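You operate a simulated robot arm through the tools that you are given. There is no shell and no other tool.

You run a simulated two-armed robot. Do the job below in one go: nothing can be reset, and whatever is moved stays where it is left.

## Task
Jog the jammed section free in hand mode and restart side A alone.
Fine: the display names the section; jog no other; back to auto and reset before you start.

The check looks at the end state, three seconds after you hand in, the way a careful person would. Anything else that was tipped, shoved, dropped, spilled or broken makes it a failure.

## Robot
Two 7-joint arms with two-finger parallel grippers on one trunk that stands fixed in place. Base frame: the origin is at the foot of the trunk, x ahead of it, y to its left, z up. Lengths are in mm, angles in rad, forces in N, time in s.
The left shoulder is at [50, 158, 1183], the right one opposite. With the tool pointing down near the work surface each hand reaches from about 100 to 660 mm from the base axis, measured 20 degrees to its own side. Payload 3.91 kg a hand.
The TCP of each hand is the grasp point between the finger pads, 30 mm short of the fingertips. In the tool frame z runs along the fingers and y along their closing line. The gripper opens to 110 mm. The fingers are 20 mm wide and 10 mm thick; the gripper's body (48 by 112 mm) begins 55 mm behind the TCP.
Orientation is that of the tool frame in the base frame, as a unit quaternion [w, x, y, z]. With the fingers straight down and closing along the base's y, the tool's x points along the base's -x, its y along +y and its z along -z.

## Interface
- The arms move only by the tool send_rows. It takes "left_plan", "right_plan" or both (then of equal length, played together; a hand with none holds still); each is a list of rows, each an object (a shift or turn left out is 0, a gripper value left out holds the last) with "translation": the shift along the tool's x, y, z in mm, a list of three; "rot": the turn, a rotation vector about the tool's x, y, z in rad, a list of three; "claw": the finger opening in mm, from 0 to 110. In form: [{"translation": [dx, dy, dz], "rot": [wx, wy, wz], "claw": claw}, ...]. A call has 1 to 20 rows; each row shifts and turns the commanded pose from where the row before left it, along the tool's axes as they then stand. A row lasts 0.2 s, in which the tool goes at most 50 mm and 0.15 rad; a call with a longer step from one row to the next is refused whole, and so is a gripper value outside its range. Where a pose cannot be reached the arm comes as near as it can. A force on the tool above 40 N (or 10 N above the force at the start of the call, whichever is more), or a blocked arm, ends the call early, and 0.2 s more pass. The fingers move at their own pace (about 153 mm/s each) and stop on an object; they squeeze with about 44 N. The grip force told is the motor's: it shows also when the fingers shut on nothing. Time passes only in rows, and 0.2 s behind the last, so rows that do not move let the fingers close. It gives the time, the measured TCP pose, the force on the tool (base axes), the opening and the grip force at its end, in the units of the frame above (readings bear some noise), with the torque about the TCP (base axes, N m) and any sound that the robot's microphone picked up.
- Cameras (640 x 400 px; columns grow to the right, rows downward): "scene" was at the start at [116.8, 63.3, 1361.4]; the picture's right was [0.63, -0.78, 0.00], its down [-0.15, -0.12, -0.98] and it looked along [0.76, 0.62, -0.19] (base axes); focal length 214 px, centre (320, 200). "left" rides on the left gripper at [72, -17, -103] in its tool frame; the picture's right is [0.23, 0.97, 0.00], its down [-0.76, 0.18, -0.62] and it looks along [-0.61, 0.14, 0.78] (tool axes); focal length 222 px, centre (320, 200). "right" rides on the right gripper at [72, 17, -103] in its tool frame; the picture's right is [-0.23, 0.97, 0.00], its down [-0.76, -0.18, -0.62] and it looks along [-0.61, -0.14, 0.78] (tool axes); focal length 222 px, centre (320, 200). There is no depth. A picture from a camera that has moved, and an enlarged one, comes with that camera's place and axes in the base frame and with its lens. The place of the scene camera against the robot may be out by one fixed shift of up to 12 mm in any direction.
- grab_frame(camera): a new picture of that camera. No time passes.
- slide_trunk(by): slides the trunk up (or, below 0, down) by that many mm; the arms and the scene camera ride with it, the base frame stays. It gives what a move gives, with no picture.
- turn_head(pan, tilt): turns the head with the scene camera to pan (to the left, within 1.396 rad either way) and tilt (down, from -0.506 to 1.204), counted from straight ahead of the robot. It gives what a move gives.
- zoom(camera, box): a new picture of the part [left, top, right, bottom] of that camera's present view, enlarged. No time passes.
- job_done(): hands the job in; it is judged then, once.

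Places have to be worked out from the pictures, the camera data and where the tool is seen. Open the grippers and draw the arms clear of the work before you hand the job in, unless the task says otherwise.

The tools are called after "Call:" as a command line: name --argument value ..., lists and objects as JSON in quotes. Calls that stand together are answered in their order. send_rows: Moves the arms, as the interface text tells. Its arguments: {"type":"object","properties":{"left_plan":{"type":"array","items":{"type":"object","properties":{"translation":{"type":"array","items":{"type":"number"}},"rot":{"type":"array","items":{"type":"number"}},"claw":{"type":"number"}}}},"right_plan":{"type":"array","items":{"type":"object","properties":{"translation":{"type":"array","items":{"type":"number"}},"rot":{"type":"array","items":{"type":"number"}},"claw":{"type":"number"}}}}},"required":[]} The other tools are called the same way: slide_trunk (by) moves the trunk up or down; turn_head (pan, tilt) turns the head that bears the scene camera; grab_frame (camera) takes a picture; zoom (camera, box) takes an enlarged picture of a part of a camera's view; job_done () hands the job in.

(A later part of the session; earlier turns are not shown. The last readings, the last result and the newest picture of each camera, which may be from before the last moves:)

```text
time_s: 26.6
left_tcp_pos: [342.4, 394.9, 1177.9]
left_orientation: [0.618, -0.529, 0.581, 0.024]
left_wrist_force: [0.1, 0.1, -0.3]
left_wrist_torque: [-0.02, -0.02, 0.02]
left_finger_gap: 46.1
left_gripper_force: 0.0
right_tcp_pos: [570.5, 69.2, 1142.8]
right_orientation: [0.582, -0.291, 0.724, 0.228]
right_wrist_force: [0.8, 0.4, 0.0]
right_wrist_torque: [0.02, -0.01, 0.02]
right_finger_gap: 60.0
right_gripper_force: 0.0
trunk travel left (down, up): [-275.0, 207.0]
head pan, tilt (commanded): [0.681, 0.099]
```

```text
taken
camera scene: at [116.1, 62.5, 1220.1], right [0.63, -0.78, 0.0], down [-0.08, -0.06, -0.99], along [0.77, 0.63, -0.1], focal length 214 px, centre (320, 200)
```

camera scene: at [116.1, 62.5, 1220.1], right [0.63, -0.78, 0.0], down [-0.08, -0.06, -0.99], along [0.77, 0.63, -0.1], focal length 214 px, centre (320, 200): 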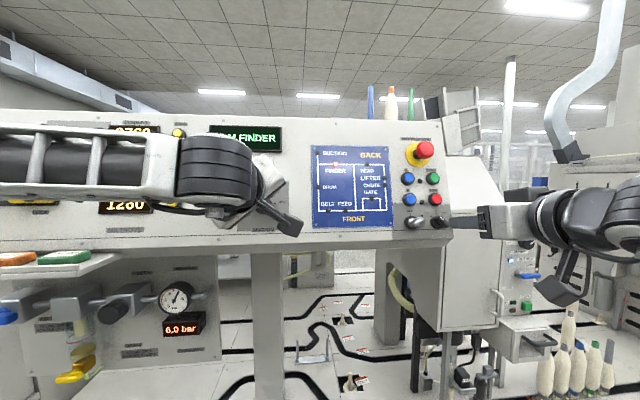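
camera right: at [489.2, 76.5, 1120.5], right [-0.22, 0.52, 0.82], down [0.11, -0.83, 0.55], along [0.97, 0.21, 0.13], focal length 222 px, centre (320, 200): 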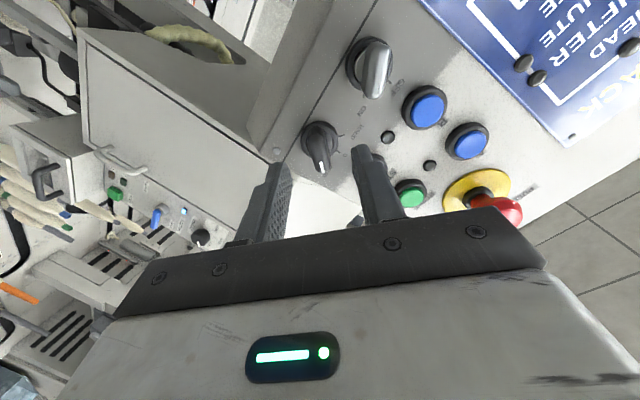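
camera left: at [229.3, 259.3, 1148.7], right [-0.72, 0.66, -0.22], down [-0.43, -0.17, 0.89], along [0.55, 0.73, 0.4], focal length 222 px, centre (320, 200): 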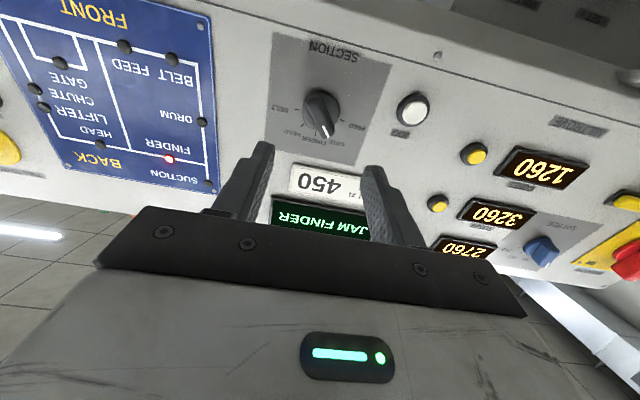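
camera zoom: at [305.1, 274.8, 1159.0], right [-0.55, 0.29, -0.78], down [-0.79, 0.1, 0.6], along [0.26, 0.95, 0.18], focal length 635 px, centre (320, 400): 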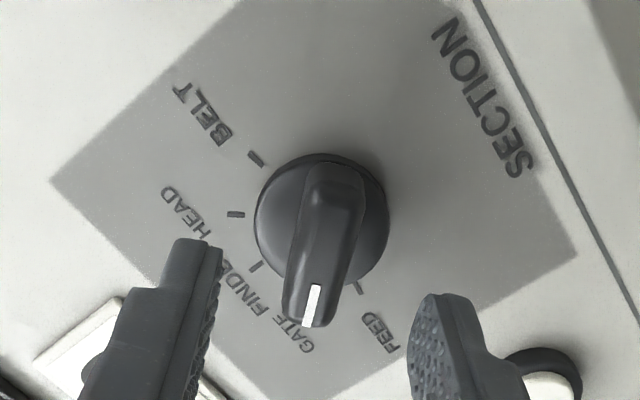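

The bar is centred and aligned between the left fingers. I advance 26 mm and close on it.

Call:
send_rows --left_plan '[{"translation": [0, 0, 13]}, {"translation": [0, 0, 13]}, {"claw": 0}, {}, {}]'

Call:
zoom --camera "left" --box '[240, 60, 400, 200]'

```text
time_s: 27.8
left_tcp_pos: [362.5, 412.7, 1171.0]
left_orientation: [0.617, -0.529, 0.582, 0.023]
left_wrist_force: [3.3, 0.3, 2.0]
left_wrist_torque: [-0.47, 0.48, 0.21]
left_finger_gap: 14.8
left_gripper_force: 45.2
right_tcp_pos: [572.0, 68.5, 1143.7]
right_orientation: [0.582, -0.291, 0.725, 0.228]
right_wrist_force: [-0.1, -0.5, 0.4]
right_wrist_torque: [0.01, 0.0, -0.01]
right_finger_gap: 59.9
right_gripper_force: 0.0
trunk travel left (down, up): [-275.0, 207.0]
head pan, tilt (commanded): [0.681, 0.099]
```

```text
2.86 times, centred on (320, 130) of left
camera zoom: at [323.5, 292.3, 1152.2], right [-0.55, 0.29, -0.78], down [-0.79, 0.1, 0.6], along [0.26, 0.95, 0.18], focal length 635 px, centre (320, 400)
```

zoom: 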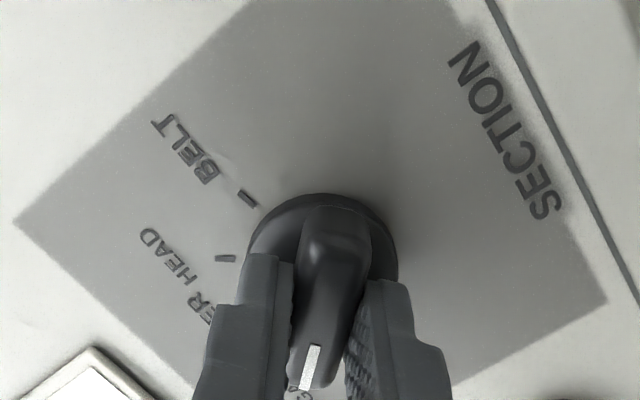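

Gripped at 14.8 mm. I turn +40° (clockwise) to FINDER.

Call:
send_rows --left_plan '[{"rot": [0, 0, 0.14]}, {"rot": [0, 0, 0.14]}, {"rot": [0, 0, 0.14]}, {"rot": [0, 0, 0.14]}, {"rot": [0, 0, 0.14]}, {}]'

Call:
zoom --camera "left" --box '[240, 60, 400, 200]'

```text
time_s: 29.2
left_tcp_pos: [361.3, 411.7, 1171.4]
left_orientation: [0.571, -0.296, 0.729, 0.234]
left_wrist_force: [7.2, -1.4, 2.0]
left_wrist_torque: [-0.48, 0.6, 0.45]
left_finger_gap: 14.7
left_gripper_force: 45.2
right_tcp_pos: [570.8, 68.5, 1142.3]
right_orientation: [0.582, -0.291, 0.725, 0.228]
right_wrist_force: [-0.1, 0.0, 0.8]
right_wrist_torque: [0.03, 0.0, 0.0]
right_finger_gap: 60.2
right_gripper_force: 0.1
trunk travel left (down, up): [-275.0, 207.0]
head pan, tilt (commanded): [0.681, 0.099]
```

```text
2.86 times, centred on (320, 130) of left
camera zoom: at [289.2, 317.9, 1125.2], right [-0.72, 0.66, -0.22], down [-0.43, -0.17, 0.89], along [0.55, 0.73, 0.4], focal length 635 px, centre (320, 400)
```

zoom: 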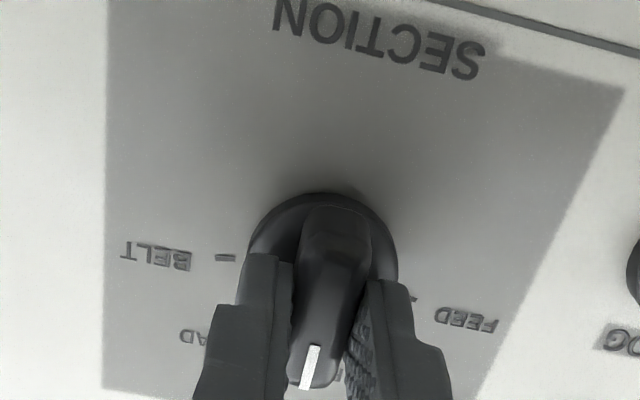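

The knob turned with the hand. I open, back off and check the pointer.

Call:
send_rows --left_plan '[{"claw": 46}, {"claw": 46}, {"translation": [0, 0, -20]}, {"translation": [0, 0, -25]}, {"translation": [0, 0, -25]}]'

Call:
zoom --camera "left" --box '[240, 60, 440, 180]'

Call:
grab_frame --camera "scene"

```text
time_s: 30.4
left_tcp_pos: [310.9, 364.9, 1187.6]
left_orientation: [0.571, -0.297, 0.729, 0.233]
left_wrist_force: [0.2, 0.3, 0.0]
left_wrist_torque: [-0.04, -0.02, -0.02]
left_finger_gap: 46.3
left_gripper_force: 0.1
right_tcp_pos: [570.0, 69.0, 1143.0]
right_orientation: [0.582, -0.291, 0.724, 0.228]
right_wrist_force: [-0.3, -0.1, -0.2]
right_wrist_torque: [-0.01, 0.02, -0.01]
right_finger_gap: 60.1
right_gripper_force: 0.1
trunk travel left (down, up): [-275.0, 207.0]
head pan, tilt (commanded): [0.681, 0.099]
```

```text
3.20 times, centred on (340, 120) of left
camera zoom: at [238.5, 270.3, 1142.1], right [-0.72, 0.66, -0.22], down [-0.43, -0.17, 0.89], along [0.55, 0.73, 0.4], focal length 711 px, centre (256, 456)
```

zoom: 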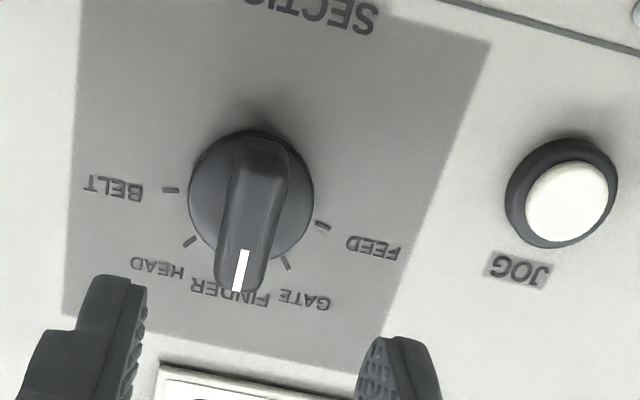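

```text
taken
camera scene: at [116.0, 62.4, 1220.2], right [0.63, -0.78, 0.0], down [-0.08, -0.06, -1.0], along [0.77, 0.63, -0.1], focal length 214 px, centre (320, 200)
```

scene: 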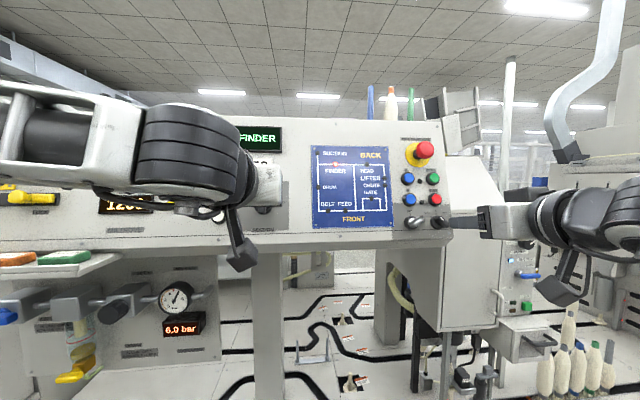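

The pointer is now on FINDER and the GATE tick is uncovered. JOG lies about 23 mm lower and 89 mm left of the tool axis; I close the fingers and move in front of it.

Call:
send_rows --left_plan '[{"translation": [5.8, 22.2, 0], "claw": 0}, {"translation": [5.8, 22.2, 0]}, {"translation": [5.7, 22.2, 0]}, {"translation": [5.7, 22.1, 0]}, {"translation": [0, 0, 15]}, {"translation": [0, 0, 15]}, {"translation": [0, 0, 15]}]'

Call:
zoom --camera "left" --box '[240, 60, 440, 200]'

Call:
grab_frame --camera "scene"

```text
time_s: 32.0
left_tcp_pos: [283.8, 460.0, 1170.0]
left_orientation: [0.572, -0.297, 0.728, 0.233]
left_wrist_force: [-0.4, 0.1, 0.0]
left_wrist_torque: [-0.01, 0.01, 0.01]
left_finger_gap: 0.1
left_gripper_force: 37.5
left hand out of reach, approached as far as the arm can: row 2, 3, 4
right_tcp_pos: [569.6, 69.9, 1142.8]
right_orientation: [0.581, -0.292, 0.725, 0.228]
right_wrist_force: [0.0, 0.9, 0.2]
right_wrist_torque: [-0.04, 0.02, 0.01]
right_finger_gap: 60.0
right_gripper_force: 0.2
trunk travel left (down, up): [-275.0, 207.0]
head pan, tilt (commanded): [0.681, 0.099]
```

```text
2.86 times, centred on (340, 130) of left
camera zoom: at [211.6, 365.8, 1124.4], right [-0.72, 0.66, -0.22], down [-0.43, -0.17, 0.89], along [0.55, 0.73, 0.4], focal length 635 px, centre (263, 400)
```

zoom: 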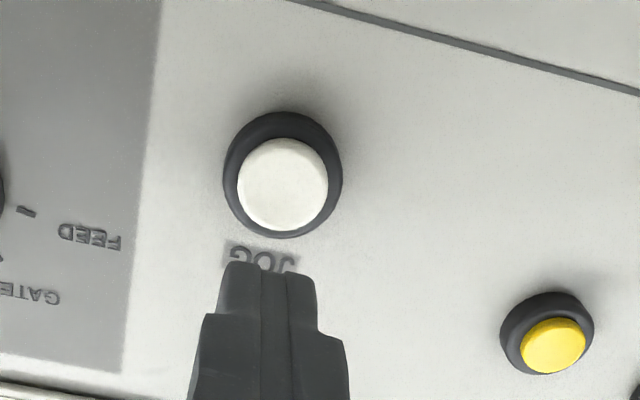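

```text
taken
camera scene: at [116.1, 62.5, 1220.1], right [0.63, -0.78, 0.0], down [-0.08, -0.06, -0.99], along [0.77, 0.63, -0.1], focal length 214 px, centre (320, 200)
```

scene: 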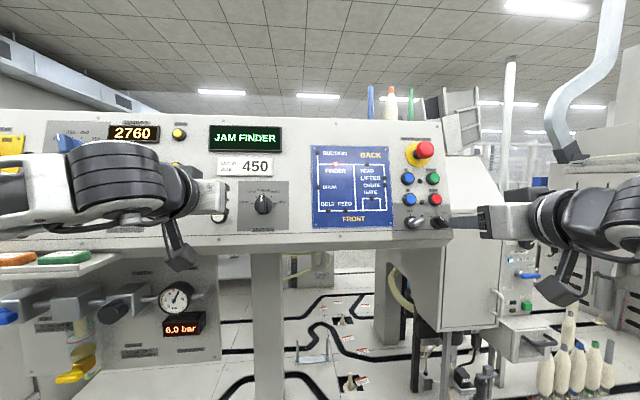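

JOG's cap triangulates to ≈ [322, 499, 1140]; the arm stopped about 16 mm high of its axis. I slide down while moving in, leaving some 14 mm to the cap.

Call:
send_rows --left_plan '[{"translation": [5.2, 0.4, 6]}, {"translation": [5.3, 0.4, 5]}, {"translation": [5.3, 0.4, 5]}, {}]'

Call:
zoom --camera "left" --box '[240, 60, 440, 200]'

```text
time_s: 33.0
left_tcp_pos: [291.4, 468.5, 1151.0]
left_orientation: [0.572, -0.297, 0.728, 0.233]
left_wrist_force: [-0.1, 0.5, 0.0]
left_wrist_torque: [0.02, 0.02, 0.0]
left_finger_gap: 0.0
left_gripper_force: 38.1
right_tcp_pos: [569.4, 70.1, 1142.3]
right_orientation: [0.582, -0.291, 0.724, 0.228]
right_wrist_force: [-1.0, 0.6, 0.1]
right_wrist_torque: [0.02, 0.03, 0.0]
right_finger_gap: 60.2
right_gripper_force: 0.0
trunk travel left (down, up): [-275.0, 207.0]
head pan, tilt (commanded): [0.681, 0.099]
```

```text
2.86 times, centred on (340, 130) of left
camera zoom: at [219.2, 374.1, 1105.3], right [-0.72, 0.66, -0.22], down [-0.43, -0.17, 0.89], along [0.55, 0.73, 0.4], focal length 635 px, centre (263, 400)
```

zoom: 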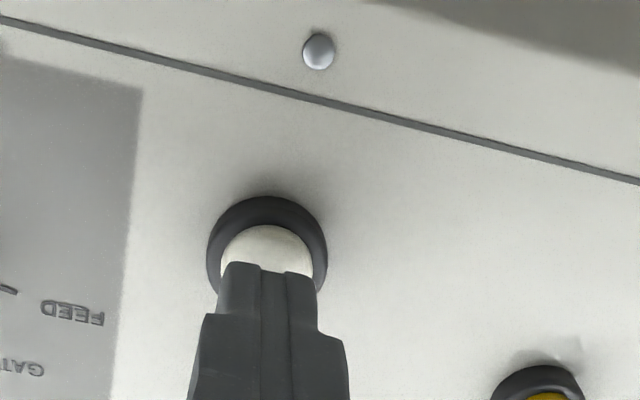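

Aligned with JOG, about 14 mm short. I move in to touch and press gently.

Call:
send_rows --left_plan '[{"translation": [0, 0, 6]}, {"translation": [0, 0, 6]}, {"translation": [0, 0, 3]}, {"translation": [0, 0, 2]}]'

Call:
grab_frame --camera "scene"

Call:
zoom --camera "left" --box '[240, 60, 440, 200]'

```text
time_s: 34.0
left_tcp_pos: [301.0, 478.0, 1148.0]
left_orientation: [0.573, -0.296, 0.728, 0.233]
left_wrist_force: [-13.5, -11.2, -2.5]
left_wrist_torque: [-0.14, 0.15, 0.03]
left_finger_gap: 0.0
left_gripper_force: 37.9
right_tcp_pos: [569.3, 68.6, 1144.7]
right_orientation: [0.583, -0.291, 0.724, 0.229]
right_wrist_force: [-0.4, 0.1, 1.1]
right_wrist_torque: [0.03, 0.02, -0.04]
right_finger_gap: 60.0
right_gripper_force: 0.0
trunk travel left (down, up): [-275.0, 207.0]
head pan, tilt (commanded): [0.681, 0.099]
heard: click
```

```text
taken
camera scene: at [114.6, 61.2, 1220.4], right [0.63, -0.78, 0.0], down [-0.08, -0.06, -1.0], along [0.77, 0.63, -0.1], focal length 214 px, centre (320, 200)
```

scene: 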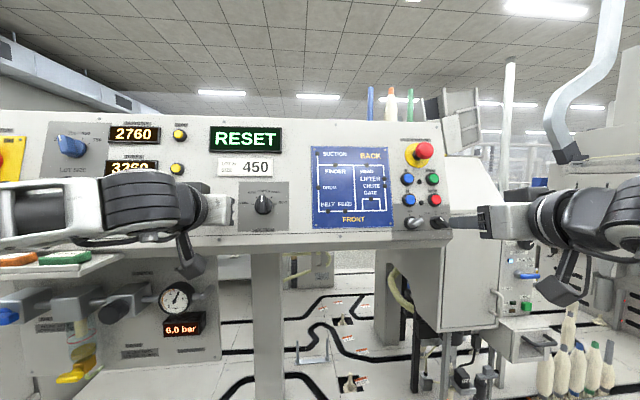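

```text
2.86 times, centred on (340, 130) of left
camera zoom: at [229.0, 384.6, 1101.9], right [-0.72, 0.66, -0.22], down [-0.43, -0.17, 0.89], along [0.55, 0.73, 0.41], focal length 635 px, centre (263, 400)
```

zoom: 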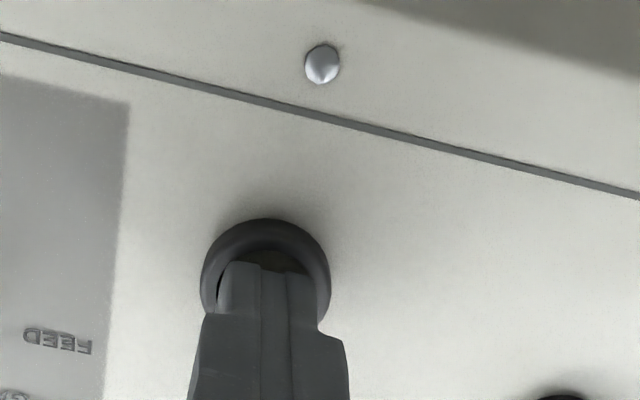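

The button clicked and the display changed to RESET with the FINDER lamp out: the jam is free. I release JOG and draw the left hand back off the panel.

Call:
send_rows --left_plan '[{"translation": [0, 0, -9]}, {"translation": [0, 0, -8]}, {"translation": [-5, 0, -6]}, {"translation": [-6, -10, -6]}, {"translation": [-6, -22, -10]}, {"translation": [-6, -22, -15]}, {"translation": [-6, -22, -15]}]'

Call:
grab_frame --camera "scene"

```text
time_s: 35.6
left_tcp_pos: [314.2, 383.2, 1190.9]
left_orientation: [0.572, -0.298, 0.728, 0.234]
left_wrist_force: [-0.7, 0.2, 0.2]
left_wrist_torque: [0.04, -0.01, -0.01]
left_finger_gap: 0.1
left_gripper_force: 37.3
right_tcp_pos: [570.2, 68.8, 1143.4]
right_orientation: [0.582, -0.292, 0.724, 0.229]
right_wrist_force: [-0.6, 0.6, -0.5]
right_wrist_torque: [0.0, -0.02, -0.01]
right_finger_gap: 60.0
right_gripper_force: 0.0
trunk travel left (down, up): [-275.0, 207.0]
head pan, tilt (commanded): [0.681, 0.099]
```

```text
taken
camera scene: at [116.1, 62.3, 1220.1], right [0.63, -0.78, 0.0], down [-0.08, -0.06, -1.0], along [0.77, 0.63, -0.1], focal length 214 px, centre (320, 200)
```

scene: 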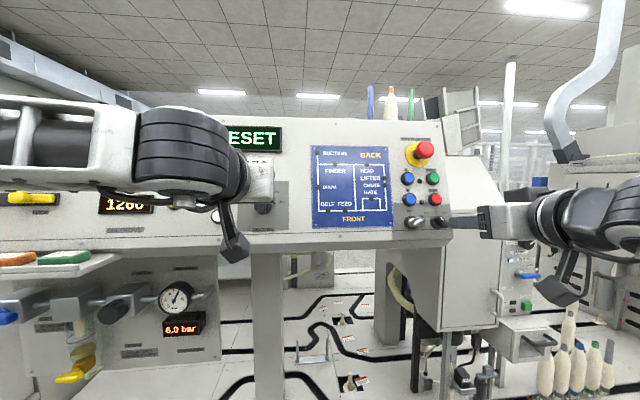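

Display holds at RESET. Now the mode knob back to AUTO with the right hand: I square it, centre on the knob axis, roll to −30° (its limit was near −32°, the bar is near −40°) and advance part way.

Call:
send_rows --right_plan '[{"translation": [-3.7, -1.5, 0], "rot": [-0.0195, 0.0235, 0.003], "claw": 44}, {"rot": [0, 0, -0.13]}, {"rot": [0, 0, -0.13]}, {"rot": [0, 0, -0.13]}, {"rot": [0, 0, -0.13]}, {"translation": [0, 0, 20]}, {"translation": [0, 0, 20]}, {"translation": [0, 0, 20]}]'

Call:
zoom --camera "right" --box '[240, 60, 400, 200]'

```text
time_s: 37.4
left_tcp_pos: [313.0, 384.3, 1190.1]
left_orientation: [0.572, -0.298, 0.728, 0.234]
left_wrist_force: [-0.6, 0.3, -0.3]
left_wrist_torque: [0.02, -0.03, -0.02]
left_finger_gap: 0.0
left_gripper_force: 37.6
right_tcp_pos: [613.2, 110.2, 1132.5]
right_orientation: [0.611, -0.476, 0.628, 0.079]
right_wrist_force: [-0.1, -0.4, 0.2]
right_wrist_torque: [0.05, 0.0, -0.01]
right_finger_gap: 44.1
right_gripper_force: 0.1
trunk travel left (down, up): [-275.0, 207.0]
head pan, tilt (commanded): [0.681, 0.099]
```

```text
2.86 times, centred on (320, 130) of right
camera zoom: at [544.8, 13.2, 1088.3], right [-0.72, 0.63, -0.28], down [-0.46, -0.14, 0.88], along [0.52, 0.76, 0.39], focal length 635 px, centre (320, 400)
```

zoom: 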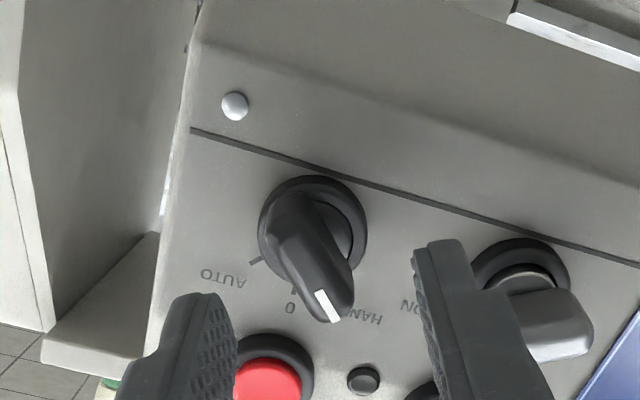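

Knob is about 2 mm to the finger's −y side and the bar is skewed about 9°, which closing will take up. I shift, advance 26 mm and close.

Call:
send_rows --right_plan '[{"translation": [0, -1.5, 13]}, {"translation": [0, 0, 13]}, {"claw": 0}, {}, {}, {}]'

Call:
zoom --camera "right" --box '[240, 60, 400, 200]'

```text
time_s: 38.6
left_tcp_pos: [315.4, 384.8, 1191.1]
left_orientation: [0.571, -0.298, 0.728, 0.234]
left_wrist_force: [0.6, 0.0, 0.0]
left_wrist_torque: [-0.02, 0.0, 0.04]
left_finger_gap: 0.1
left_gripper_force: 37.9
right_tcp_pos: [634.6, 129.0, 1127.4]
right_orientation: [0.623, -0.463, 0.626, 0.076]
right_wrist_force: [6.6, 0.5, 0.7]
right_wrist_torque: [0.14, 0.11, 0.67]
right_finger_gap: 13.5
right_gripper_force: 44.6
right hand out of reach, approached as far as the arm can: row 2
trunk travel left (down, up): [-275.0, 207.0]
head pan, tilt (commanded): [0.681, 0.099]
stopped in row 5 (right hand): the force on the tool passed its limit at 40 N (the readings are from after the stop); the commanded pose is now the measured one
```

```text
2.86 times, centred on (320, 130) of right
camera zoom: at [564.4, 34.7, 1079.1], right [-0.7, 0.66, -0.27], down [-0.48, -0.15, 0.87], along [0.53, 0.74, 0.42], focal length 635 px, centre (320, 400)
```

zoom: 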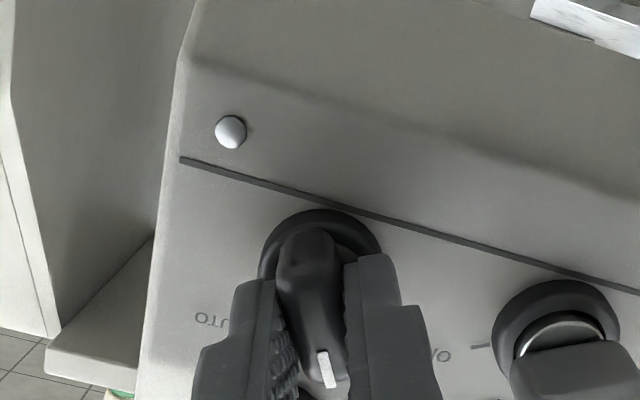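

Gripped at 13.5 mm and the force has settled to about 7 N. I turn +74° (clockwise) through 0 to AUTO, taking out the slight tilt on the way.

Call:
send_rows --right_plan '[{"rot": [0, 0, 0.129]}, {"rot": [-0.02, 0.01, 0.129]}, {"rot": [0, 0, 0.129]}, {"rot": [0, 0, 0.129]}, {"rot": [0, 0, 0.129]}, {"rot": [0, 0, 0.129]}, {"rot": [0, 0, 0.129]}, {"rot": [0, 0, 0.129]}, {"rot": [0, 0, 0.129]}, {"rot": [0, 0, 0.129]}, {}]'

Call:
zoom --camera "right" --box '[240, 60, 400, 200]'

```text
time_s: 41.0
left_tcp_pos: [314.2, 383.9, 1191.7]
left_orientation: [0.571, -0.297, 0.728, 0.235]
left_wrist_force: [0.0, -0.2, -0.1]
left_wrist_torque: [0.02, 0.02, 0.03]
left_finger_gap: 0.3
left_gripper_force: 37.5
right_tcp_pos: [634.1, 129.0, 1127.2]
right_orientation: [0.443, 0.003, 0.783, 0.437]
right_wrist_force: [15.4, -7.1, 2.7]
right_wrist_torque: [0.02, -0.36, -0.73]
right_finger_gap: 12.9
right_gripper_force: 45.0
trunk travel left (down, up): [-275.0, 207.0]
head pan, tilt (commanded): [0.681, 0.099]
```

```text
2.86 times, centred on (320, 130) of right
camera zoom: at [512.8, 97.1, 1112.2], right [-0.23, 0.51, 0.83], down [0.1, -0.83, 0.55], along [0.97, 0.21, 0.14], focal length 635 px, centre (320, 400)
```

zoom: 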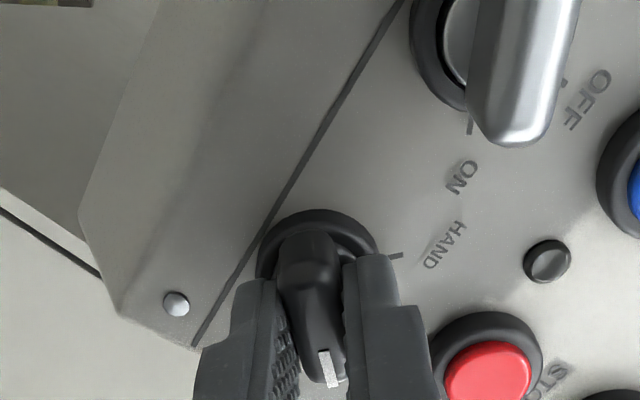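

The knob followed round to the AUTO side, same picture as at the first grip. I open, back off and check.

Call:
send_rows --right_plan '[{"claw": 42}, {"claw": 42}, {"translation": [0, 0, -15]}, {"translation": [0, 0, -20]}, {"translation": [0, 0, -20], "rot": [0, 0, -0.13]}, {"translation": [0, 0, -20], "rot": [0, 0, -0.13]}, {"translation": [0, 0, -15], "rot": [0, 0, -0.13]}, {"rot": [0, 0, -0.13]}, {"rot": [0, 0, -0.13]}, {"rot": [0, 0, -0.13]}]'

Call:
zoom --camera "right" --box '[250, 50, 410, 170]'

Call:
zoom --camera "scene" --box '[390, 150, 470, 250]'

Call:
grab_frame --camera "scene"

```text
time_s: 43.2
left_tcp_pos: [313.2, 385.0, 1191.2]
left_orientation: [0.572, -0.298, 0.728, 0.234]
left_wrist_force: [-0.7, 0.6, -0.1]
left_wrist_torque: [0.0, 0.0, 0.02]
left_finger_gap: 0.0
left_gripper_force: 37.9
right_tcp_pos: [568.8, 70.0, 1148.7]
right_orientation: [0.576, -0.298, 0.724, 0.234]
right_wrist_force: [1.2, 0.1, 0.4]
right_wrist_torque: [0.02, 0.01, -0.02]
right_finger_gap: 42.1
right_gripper_force: 0.1
trunk travel left (down, up): [-275.0, 207.0]
head pan, tilt (commanded): [0.681, 0.099]
```

```text
3.33 times, centred on (330, 110) of right
camera zoom: at [474.8, -0.6, 1101.3], right [-0.65, 0.73, 0.22], down [-0.19, -0.43, 0.88], along [0.74, 0.53, 0.41], focal length 740 px, centre (287, 500)
```

zoom: 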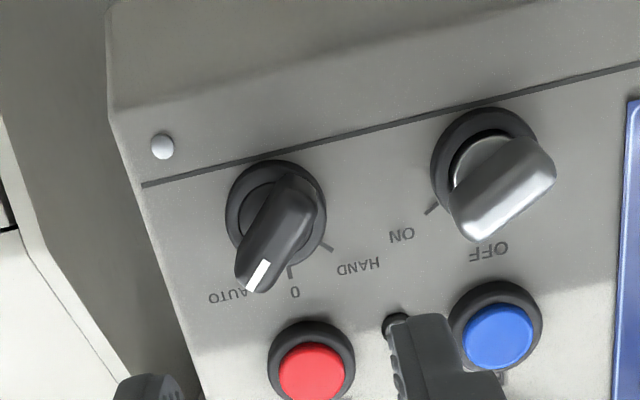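

```text
4.00 times, centred on (430, 200) of scene
camera zoom: at [116.1, 62.4, 1220.1], right [0.63, -0.78, 0.0], down [-0.08, -0.06, -1.0], along [0.77, 0.63, -0.1], focal length 858 px, centre (-120, 200)
```

zoom: 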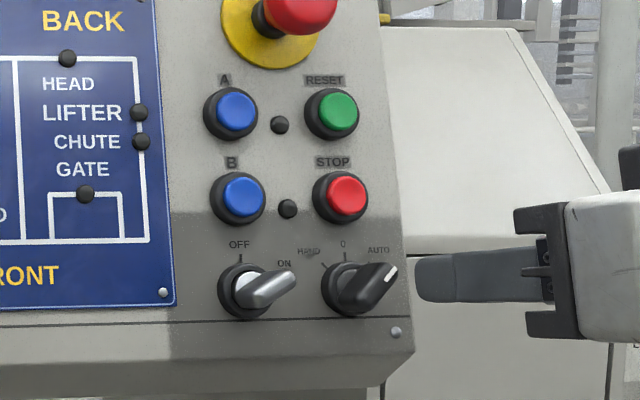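

```text
taken
camera scene: at [116.1, 62.4, 1220.1], right [0.63, -0.78, 0.0], down [-0.08, -0.06, -1.0], along [0.77, 0.63, -0.1], focal length 214 px, centre (320, 200)
```

scene: 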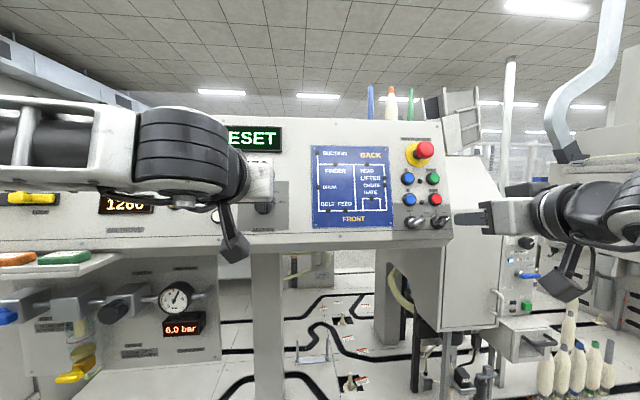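

The mode knob is back on AUTO exactly as at the start, and the display still says RESET. Now I close the right fingers and move up in front of the green RESET button (≈ [673, 168, 1218]), standing off.

Call:
send_rows --right_plan '[{"translation": [-25.4, -0.9, 0], "claw": 0}, {"translation": [-25.4, -0.9, 0]}, {"translation": [-25.4, -0.9, 0]}, {"translation": [-25.3, -1, 0]}, {"translation": [0, 0, 20]}, {"translation": [0, 0, 20]}]'

Call:
zoom --camera "right" --box '[230, 50, 410, 190]'

Call:
zoom --camera "scene" --box '[370, 110, 520, 260]'

```text
time_s: 44.6
left_tcp_pos: [314.2, 385.4, 1191.8]
left_orientation: [0.572, -0.298, 0.728, 0.234]
left_wrist_force: [-0.6, 0.0, 1.1]
left_wrist_torque: [-0.02, 0.01, -0.01]
left_finger_gap: 0.0
left_gripper_force: 38.2
right_tcp_pos: [616.3, 110.4, 1237.9]
right_orientation: [0.575, -0.296, 0.726, 0.233]
right_wrist_force: [-0.3, -0.4, 0.5]
right_wrist_torque: [-0.02, 0.0, -0.04]
right_finger_gap: 0.0
right_gripper_force: 37.6
trunk travel left (down, up): [-275.0, 207.0]
head pan, tilt (commanded): [0.681, 0.099]
```

```text
2.86 times, centred on (320, 120) of right
camera zoom: at [521.4, 40.6, 1190.6], right [-0.65, 0.73, 0.22], down [-0.19, -0.43, 0.88], along [0.74, 0.53, 0.41], focal length 635 px, centre (320, 429)
```

zoom: 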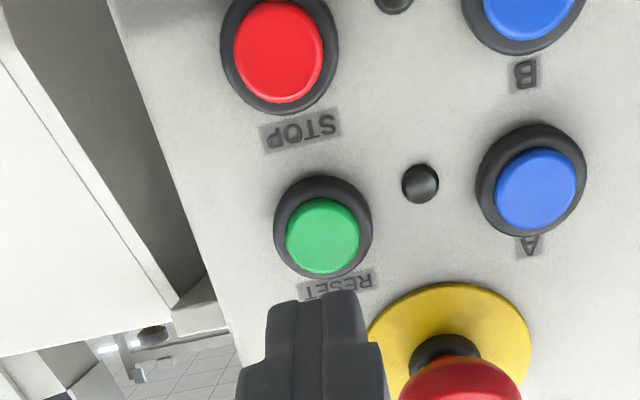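

```text
2.67 times, centred on (445, 185) of scene
camera zoom: at [116.3, 62.6, 1220.1], right [0.63, -0.78, 0.0], down [-0.08, -0.06, -0.99], along [0.77, 0.63, -0.1], focal length 572 px, centre (-13, 240)
```

zoom: 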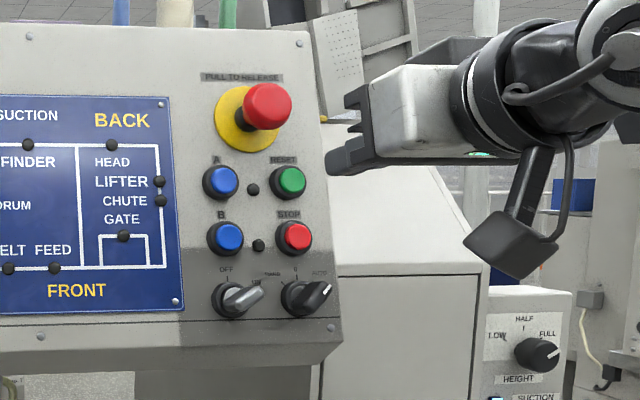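

RESET's cap triangulates to ≈ [673, 167, 1218.5], 52 mm ahead of the fingertips; the E-stop is 57 mm up and clear. I advance to just short, then press in small steps.

Call:
send_rows --right_plan '[{"translation": [0.5, 1.2, 16]}, {"translation": [0, 0, 16]}, {"translation": [0, 0, 14]}]'

Call:
zoom --camera "right" --box '[230, 50, 410, 190]'

```text
time_s: 45.4
left_tcp_pos: [313.3, 385.0, 1190.7]
left_orientation: [0.572, -0.297, 0.728, 0.233]
left_wrist_force: [0.3, 0.2, -0.9]
left_wrist_torque: [-0.01, 0.02, -0.04]
left_finger_gap: 0.3
left_gripper_force: 37.8
right_tcp_pos: [636.9, 132.4, 1231.2]
right_orientation: [0.575, -0.297, 0.725, 0.235]
right_wrist_force: [-0.2, 0.8, 0.6]
right_wrist_torque: [0.03, -0.01, -0.02]
right_finger_gap: 0.1
right_gripper_force: 37.5
right hand out of reach, approached as far as the arm can: row 3
trunk travel left (down, up): [-275.0, 207.0]
head pan, tilt (commanded): [0.681, 0.099]
```

```text
2.86 times, centred on (320, 120) of right
camera zoom: at [542.5, 63.2, 1183.3], right [-0.65, 0.73, 0.22], down [-0.19, -0.43, 0.88], along [0.74, 0.53, 0.41], focal length 635 px, centre (320, 429)
```

zoom: 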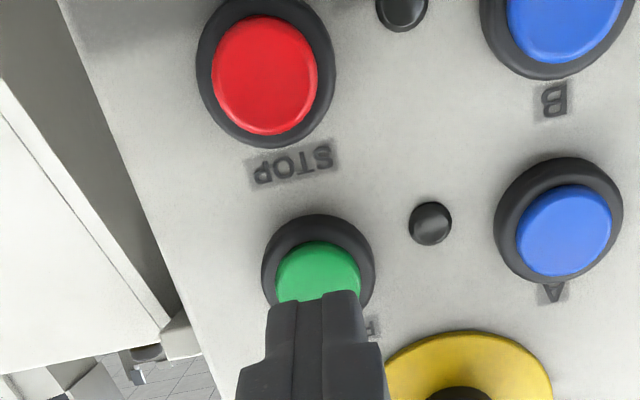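

The right arm is at full stretch here, still ~21 mm short, because the trunk is low. I back off, then raise the trunk 110 mm to bring the shoulder nearer the button's height.

Call:
send_rows --right_plan '[{"translation": [0, 0, -20]}, {"translation": [0, 0, -25]}, {"translation": [0, 0, -25]}]'

Call:
slide_trunk --by 110

Call:
grab_frame --camera "scene"

Call:
grab_frame --camera "right"

```text
time_s: 46.2
left_tcp_pos: [313.3, 384.1, 1191.1]
left_orientation: [0.572, -0.297, 0.728, 0.233]
left_wrist_force: [0.5, -0.9, -0.2]
left_wrist_torque: [-0.04, 0.02, -0.01]
left_finger_gap: 0.1
left_gripper_force: 37.3
right_tcp_pos: [588.3, 85.2, 1246.8]
right_orientation: [0.575, -0.298, 0.725, 0.234]
right_wrist_force: [-0.4, 0.0, 0.8]
right_wrist_torque: [-0.01, -0.01, 0.0]
right_finger_gap: 0.0
right_gripper_force: 38.3
trunk travel left (down, up): [-275.0, 207.0]
head pan, tilt (commanded): [0.681, 0.099]
```

```text
time_s: 47.6
left_tcp_pos: [314.0, 384.4, 1300.1]
left_orientation: [0.572, -0.298, 0.728, 0.234]
left_wrist_force: [0.1, 0.9, 0.6]
left_wrist_torque: [0.03, 0.03, -0.01]
left_finger_gap: 0.1
left_gripper_force: 37.7
right_tcp_pos: [588.9, 85.4, 1356.2]
right_orientation: [0.575, -0.297, 0.725, 0.234]
right_wrist_force: [0.9, -0.2, -0.1]
right_wrist_torque: [-0.03, 0.04, -0.02]
right_finger_gap: 0.0
right_gripper_force: 37.8
trunk travel left (down, up): [-385.0, 97.0]
head pan, tilt (commanded): [0.681, 0.099]
```

```text
taken
camera scene: at [116.2, 62.5, 1330.1], right [0.63, -0.78, 0.0], down [-0.08, -0.06, -0.99], along [0.77, 0.63, -0.1], focal length 214 px, centre (320, 200)
```

scene: 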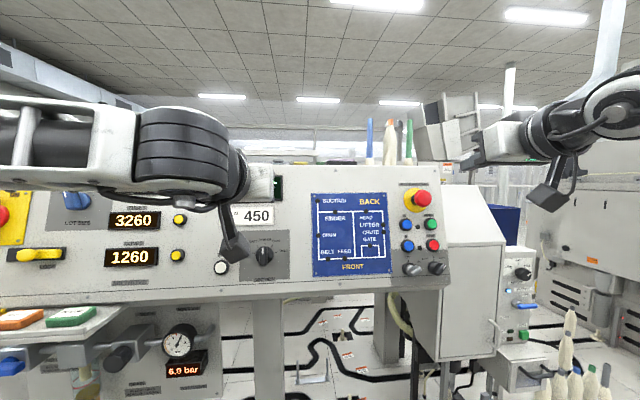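

```text
taken
camera right: at [493.9, 15.0, 1309.4], right [-0.65, 0.73, 0.22], down [-0.19, -0.43, 0.88], along [0.74, 0.53, 0.41], focal length 222 px, centre (320, 200)
```

right: 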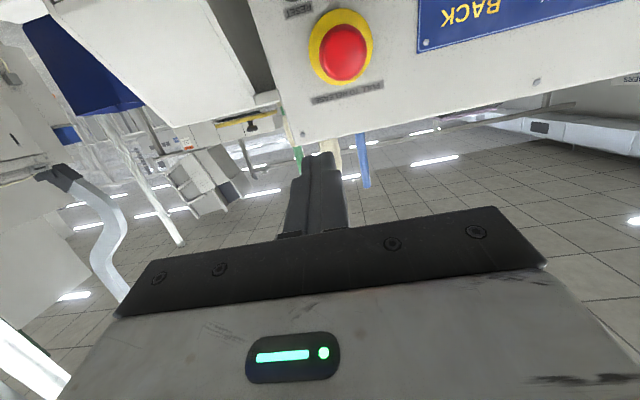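

I lower the hand again to RESET's axis from well back, then come forward part way.

Call:
send_rows --right_plan '[{"translation": [26.5, 0, 0]}, {"translation": [26.5, 0, 0]}, {"translation": [26.5, -0.5, 0]}, {"translation": [26.5, 0, 0]}, {"translation": [0, 0, 22]}, {"translation": [0, 0, 22]}, {"translation": [0, 0, 22]}, {"translation": [0, 0, 12]}]'

Call:
zoom --camera "right" --box '[230, 50, 410, 190]'

```text
time_s: 49.4
left_tcp_pos: [314.2, 385.4, 1301.0]
left_orientation: [0.572, -0.298, 0.728, 0.234]
left_wrist_force: [-0.8, 0.7, -0.1]
left_wrist_torque: [-0.02, -0.04, 0.01]
left_finger_gap: 0.0
left_gripper_force: 37.5
right_tcp_pos: [626.4, 121.3, 1235.7]
right_orientation: [0.575, -0.298, 0.725, 0.235]
right_wrist_force: [0.4, 0.0, -0.9]
right_wrist_torque: [-0.01, 0.03, 0.02]
right_finger_gap: 0.0
right_gripper_force: 37.6
trunk travel left (down, up): [-385.0, 97.0]
head pan, tilt (commanded): [0.681, 0.099]
```

```text
2.86 times, centred on (320, 120) of right
camera zoom: at [531.4, 51.1, 1188.4], right [-0.65, 0.73, 0.22], down [-0.19, -0.43, 0.88], along [0.74, 0.53, 0.41], focal length 635 px, centre (320, 429)
```

zoom: 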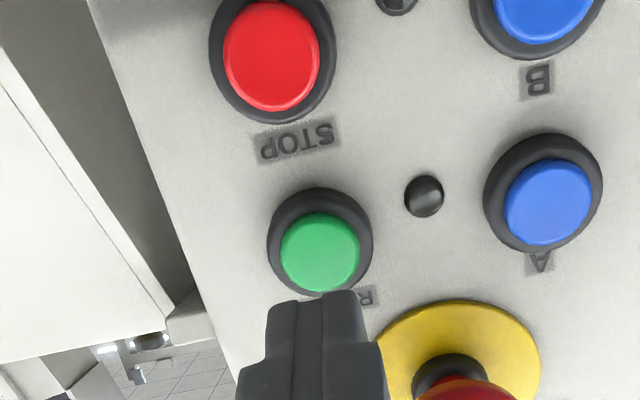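

Lined up with RESET, ~37 mm to go and about 2 mm to come down. I advance to about 7 mm short.

Call:
send_rows --right_plan '[{"translation": [1, 0, 10]}, {"translation": [1, 0, 10]}, {"translation": [0, 0, 10]}, {}]'

Call:
zoom --camera "right" --box '[230, 50, 410, 190]'

```text
time_s: 50.4
left_tcp_pos: [313.7, 385.0, 1301.0]
left_orientation: [0.572, -0.297, 0.728, 0.233]
left_wrist_force: [-0.8, 0.6, 0.9]
left_wrist_torque: [0.0, -0.02, -0.01]
left_finger_gap: 0.0
left_gripper_force: 37.0
right_tcp_pos: [645.3, 140.7, 1226.7]
right_orientation: [0.575, -0.297, 0.725, 0.235]
right_wrist_force: [-0.2, -0.7, 0.8]
right_wrist_torque: [0.01, 0.01, 0.01]
right_finger_gap: 0.0
right_gripper_force: 37.7
trunk travel left (down, up): [-385.0, 97.0]
head pan, tilt (commanded): [0.681, 0.099]
```

```text
2.86 times, centred on (320, 120) of right
camera zoom: at [551.8, 71.2, 1179.6], right [-0.65, 0.73, 0.22], down [-0.19, -0.43, 0.88], along [0.74, 0.53, 0.41], focal length 635 px, centre (320, 429)
```

zoom: 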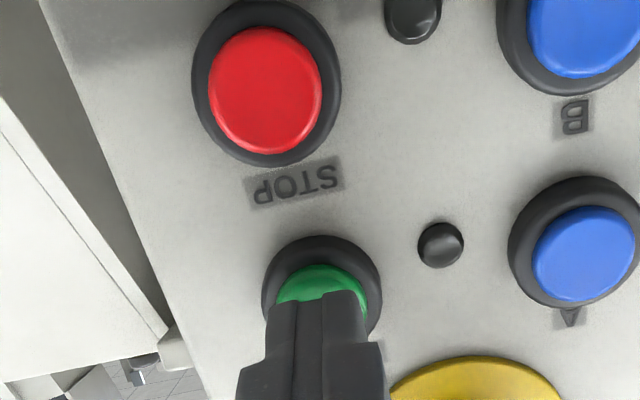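

About 9 mm left. I press RESET gently.

Call:
send_rows --right_plan '[{"translation": [0, 0, 5]}, {"translation": [0, 0, 4]}, {"translation": [0, 0, 2]}, {"translation": [0, 0, 1.5]}]'

Call:
grab_frame --camera "scene"

```text
time_s: 51.4
left_tcp_pos: [312.5, 385.0, 1301.7]
left_orientation: [0.573, -0.298, 0.727, 0.234]
left_wrist_force: [0.6, -0.1, -0.3]
left_wrist_torque: [0.03, 0.03, 0.01]
left_finger_gap: 0.1
left_gripper_force: 37.7
right_tcp_pos: [654.4, 148.9, 1224.7]
right_orientation: [0.575, -0.296, 0.726, 0.234]
right_wrist_force: [-6.3, -4.8, -2.0]
right_wrist_torque: [-0.14, 0.09, 0.05]
right_finger_gap: 0.2
right_gripper_force: 38.1
trunk travel left (down, up): [-385.0, 97.0]
head pan, tilt (commanded): [0.681, 0.099]
heard: click
```

```text
taken
camera scene: at [115.4, 61.8, 1330.2], right [0.63, -0.78, 0.0], down [-0.08, -0.06, -1.0], along [0.77, 0.63, -0.1], focal length 214 px, centre (320, 200)
```

scene: 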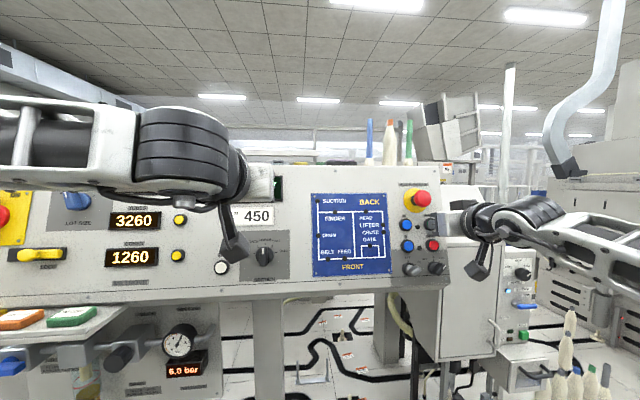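

Click heard on RESET. I back the right hand off, and pitch the left hand down and away to the left so that the display can be read.

Call:
send_rows --right_plan '[{"translation": [0, 0, -10]}, {"translation": [0, 0, -20]}, {"translation": [0, 0, -20]}]'

Call:
send_rows --left_plan '[{"translation": [0, 0, -15]}, {"rot": [0, 0.1476, 0]}, {"rot": [0, 0.1476, 0]}, {"rot": [0, 0.1476, 0]}, {"rot": [0, 0.1476, 0]}, {"rot": [0, 0.1476, 0]}, {"rot": [0, 0.1476, 0]}, {"rot": [0, 0.1476, 0]}, {"rot": [0, 0.1476, 0]}, {"rot": [0, 0.1476, 0]}, {"translation": [25, 25, -15]}, {"translation": [25, 25, -15]}, {"translation": [25, 25, -15]}, {"translation": [25, 25, -15]}]'

Call:
grab_frame --camera "scene"

```text
time_s: 52.2
left_tcp_pos: [313.8, 384.8, 1302.5]
left_orientation: [0.572, -0.298, 0.728, 0.233]
left_wrist_force: [-0.5, -0.1, -0.6]
left_wrist_torque: [0.0, 0.01, -0.03]
left_finger_gap: 0.2
left_gripper_force: 37.8
right_tcp_pos: [620.2, 115.7, 1235.4]
right_orientation: [0.575, -0.297, 0.725, 0.235]
right_wrist_force: [-0.4, 0.2, -1.7]
right_wrist_torque: [0.0, 0.0, -0.02]
right_finger_gap: 0.0
right_gripper_force: 37.4
trunk travel left (down, up): [-385.0, 97.0]
head pan, tilt (commanded): [0.681, 0.099]
```

```text
time_s: 55.2
left_tcp_pos: [187.2, 371.2, 1313.2]
left_orientation: [0.002, -0.378, 0.926, 0.0]
left_wrist_force: [-0.2, -0.5, 0.2]
left_wrist_torque: [-0.03, 0.0, 0.02]
left_finger_gap: 0.1
left_gripper_force: 38.1
left hand out of reach, approached as far as the arm can: row 13, 14
right_tcp_pos: [619.9, 114.5, 1235.5]
right_orientation: [0.575, -0.297, 0.726, 0.234]
right_wrist_force: [0.7, -0.6, 0.5]
right_wrist_torque: [0.0, 0.01, -0.03]
right_finger_gap: 0.0
right_gripper_force: 37.9
trunk travel left (down, up): [-385.0, 97.0]
head pan, tilt (commanded): [0.681, 0.099]
```

```text
taken
camera scene: at [115.8, 62.5, 1330.2], right [0.63, -0.78, 0.0], down [-0.08, -0.06, -1.0], along [0.77, 0.63, -0.1], focal length 214 px, centre (320, 200)
```

scene: 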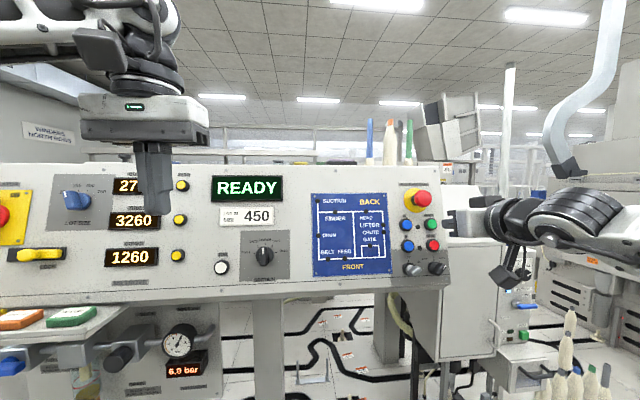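

The display now reads READY. I shift the right hand 63 mm left to stand in front of the blue A button (≈ [629, 213, 1217]).

Call:
send_rows --right_plan '[{"translation": [0, 21.1, 0]}, {"translation": [0, 21.1, 0]}, {"translation": [0, 21.1, 0]}, {}]'

Call:
zoom --camera "right" --box '[230, 50, 410, 190]'

Call:
zoom --camera "scene" --box '[350, 150, 520, 290]'

```text
time_s: 56.2
left_tcp_pos: [188.6, 371.5, 1312.7]
left_orientation: [0.001, -0.378, 0.926, 0.0]
left_wrist_force: [-0.5, 0.2, 0.4]
left_wrist_torque: [0.0, -0.02, -0.01]
left_finger_gap: 0.0
left_gripper_force: 37.3
right_tcp_pos: [576.5, 161.0, 1236.1]
right_orientation: [0.575, -0.297, 0.726, 0.234]
right_wrist_force: [-0.5, 0.7, -0.9]
right_wrist_torque: [0.0, 0.0, -0.01]
right_finger_gap: 0.0
right_gripper_force: 38.1
trunk travel left (down, up): [-385.0, 97.0]
head pan, tilt (commanded): [0.681, 0.099]
```

```text
2.86 times, centred on (320, 120) of right
camera zoom: at [481.0, 90.5, 1188.9], right [-0.65, 0.73, 0.22], down [-0.19, -0.43, 0.88], along [0.74, 0.53, 0.41], focal length 635 px, centre (320, 429)
```

zoom: 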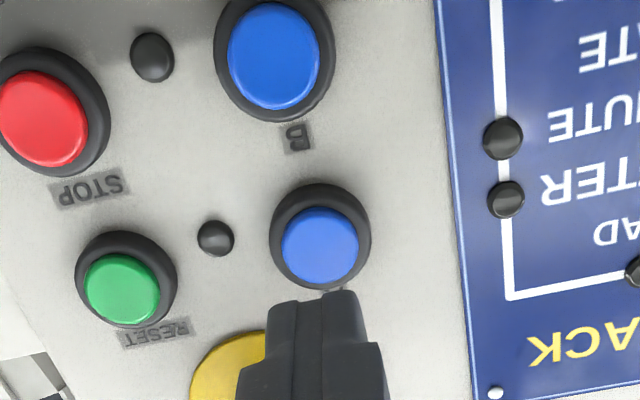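

```text
2.86 times, centred on (435, 220) of scene
camera zoom: at [116.2, 62.4, 1330.1], right [0.63, -0.78, 0.0], down [-0.08, -0.06, -1.0], along [0.77, 0.63, -0.1], focal length 613 px, centre (-9, 143)
```

zoom: 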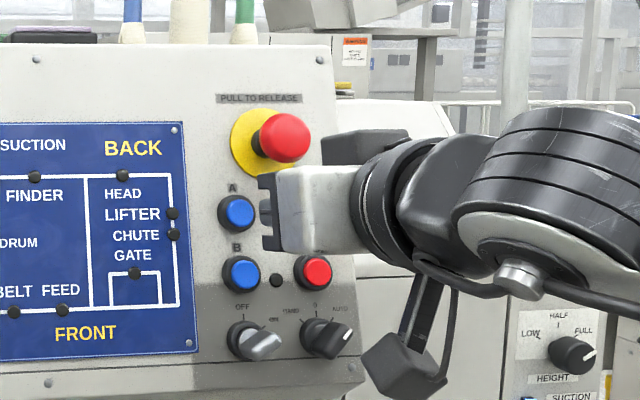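

A is dead on the tool axis, about 46 mm ahead of the fingertips. I advance 37 mm first.

Call:
send_rows --right_plan '[{"translation": [0, 0, 14]}, {"translation": [0, 0, 13]}, {"translation": [0, 0, 10]}, {}]'

Call:
zoom --camera "right" --box '[230, 50, 410, 190]'

```text
time_s: 57.2
left_tcp_pos: [186.7, 371.7, 1313.0]
left_orientation: [0.002, -0.378, 0.926, -0.001]
left_wrist_force: [0.8, -0.2, -0.1]
left_wrist_torque: [0.01, 0.0, 0.02]
left_finger_gap: 0.0
left_gripper_force: 37.8
right_tcp_pos: [601.6, 186.5, 1228.2]
right_orientation: [0.576, -0.297, 0.725, 0.234]
right_wrist_force: [1.0, 0.6, -0.6]
right_wrist_torque: [0.0, -0.01, 0.04]
right_finger_gap: 0.0
right_gripper_force: 38.1
trunk travel left (down, up): [-385.0, 97.0]
head pan, tilt (commanded): [0.681, 0.099]
```

```text
2.86 times, centred on (320, 120) of right
camera zoom: at [507.6, 116.1, 1180.2], right [-0.65, 0.73, 0.22], down [-0.19, -0.43, 0.88], along [0.74, 0.53, 0.41], focal length 635 px, centre (320, 429)
```

zoom: 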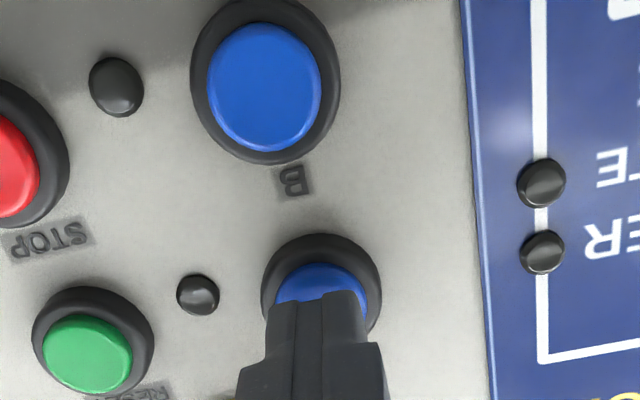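

About 9–10 mm to A's cap and nothing else near the fingertips. I press A gently.

Call:
send_rows --right_plan '[{"translation": [0, 0, 5]}, {"translation": [0, 0, 4]}, {"translation": [0, 0, 2]}, {"translation": [0, 0, 1.5]}]'

Call:
grab_frame --camera "scene"

Call:
zoom --camera "right" --box '[230, 50, 410, 190]'

```text
time_s: 58.2
left_tcp_pos: [187.3, 371.4, 1314.4]
left_orientation: [0.002, -0.379, 0.925, 0.0]
left_wrist_force: [0.7, 0.1, -0.5]
left_wrist_torque: [0.01, 0.01, 0.02]
left_finger_gap: 0.0
left_gripper_force: 37.4
right_tcp_pos: [609.9, 193.6, 1224.9]
right_orientation: [0.576, -0.297, 0.725, 0.234]
right_wrist_force: [-5.2, -3.3, -0.7]
right_wrist_torque: [-0.07, 0.1, 0.01]
right_finger_gap: 0.2
right_gripper_force: 37.5
trunk travel left (down, up): [-385.0, 97.0]
head pan, tilt (commanded): [0.681, 0.099]
heard: click
```

```text
taken
camera scene: at [115.2, 61.9, 1330.3], right [0.63, -0.78, 0.0], down [-0.08, -0.06, -1.0], along [0.77, 0.63, -0.1], focal length 214 px, centre (320, 200)
```

scene: 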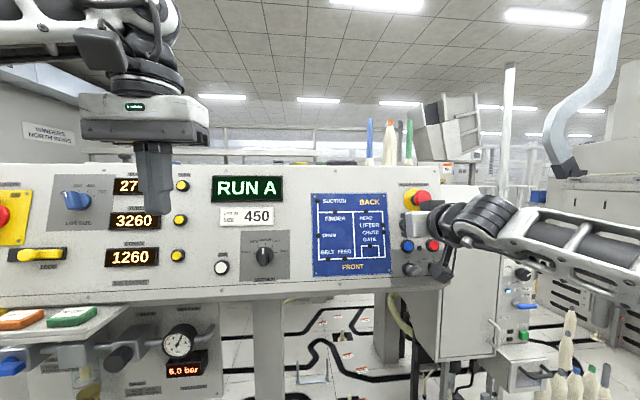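

```text
2.86 times, centred on (320, 120) of right
camera zoom: at [514.8, 123.8, 1177.4], right [-0.65, 0.73, 0.22], down [-0.19, -0.43, 0.88], along [0.74, 0.53, 0.41], focal length 635 px, centre (320, 429)
```

zoom: 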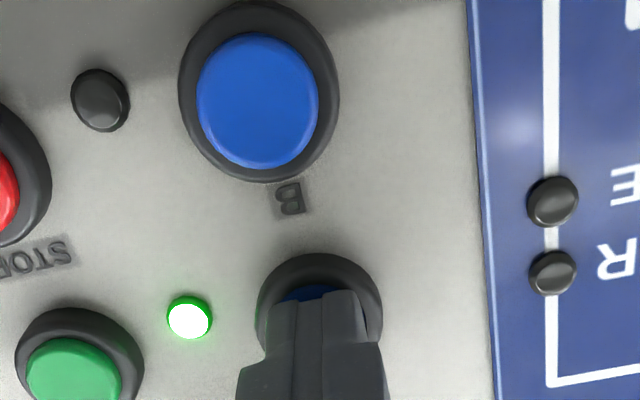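

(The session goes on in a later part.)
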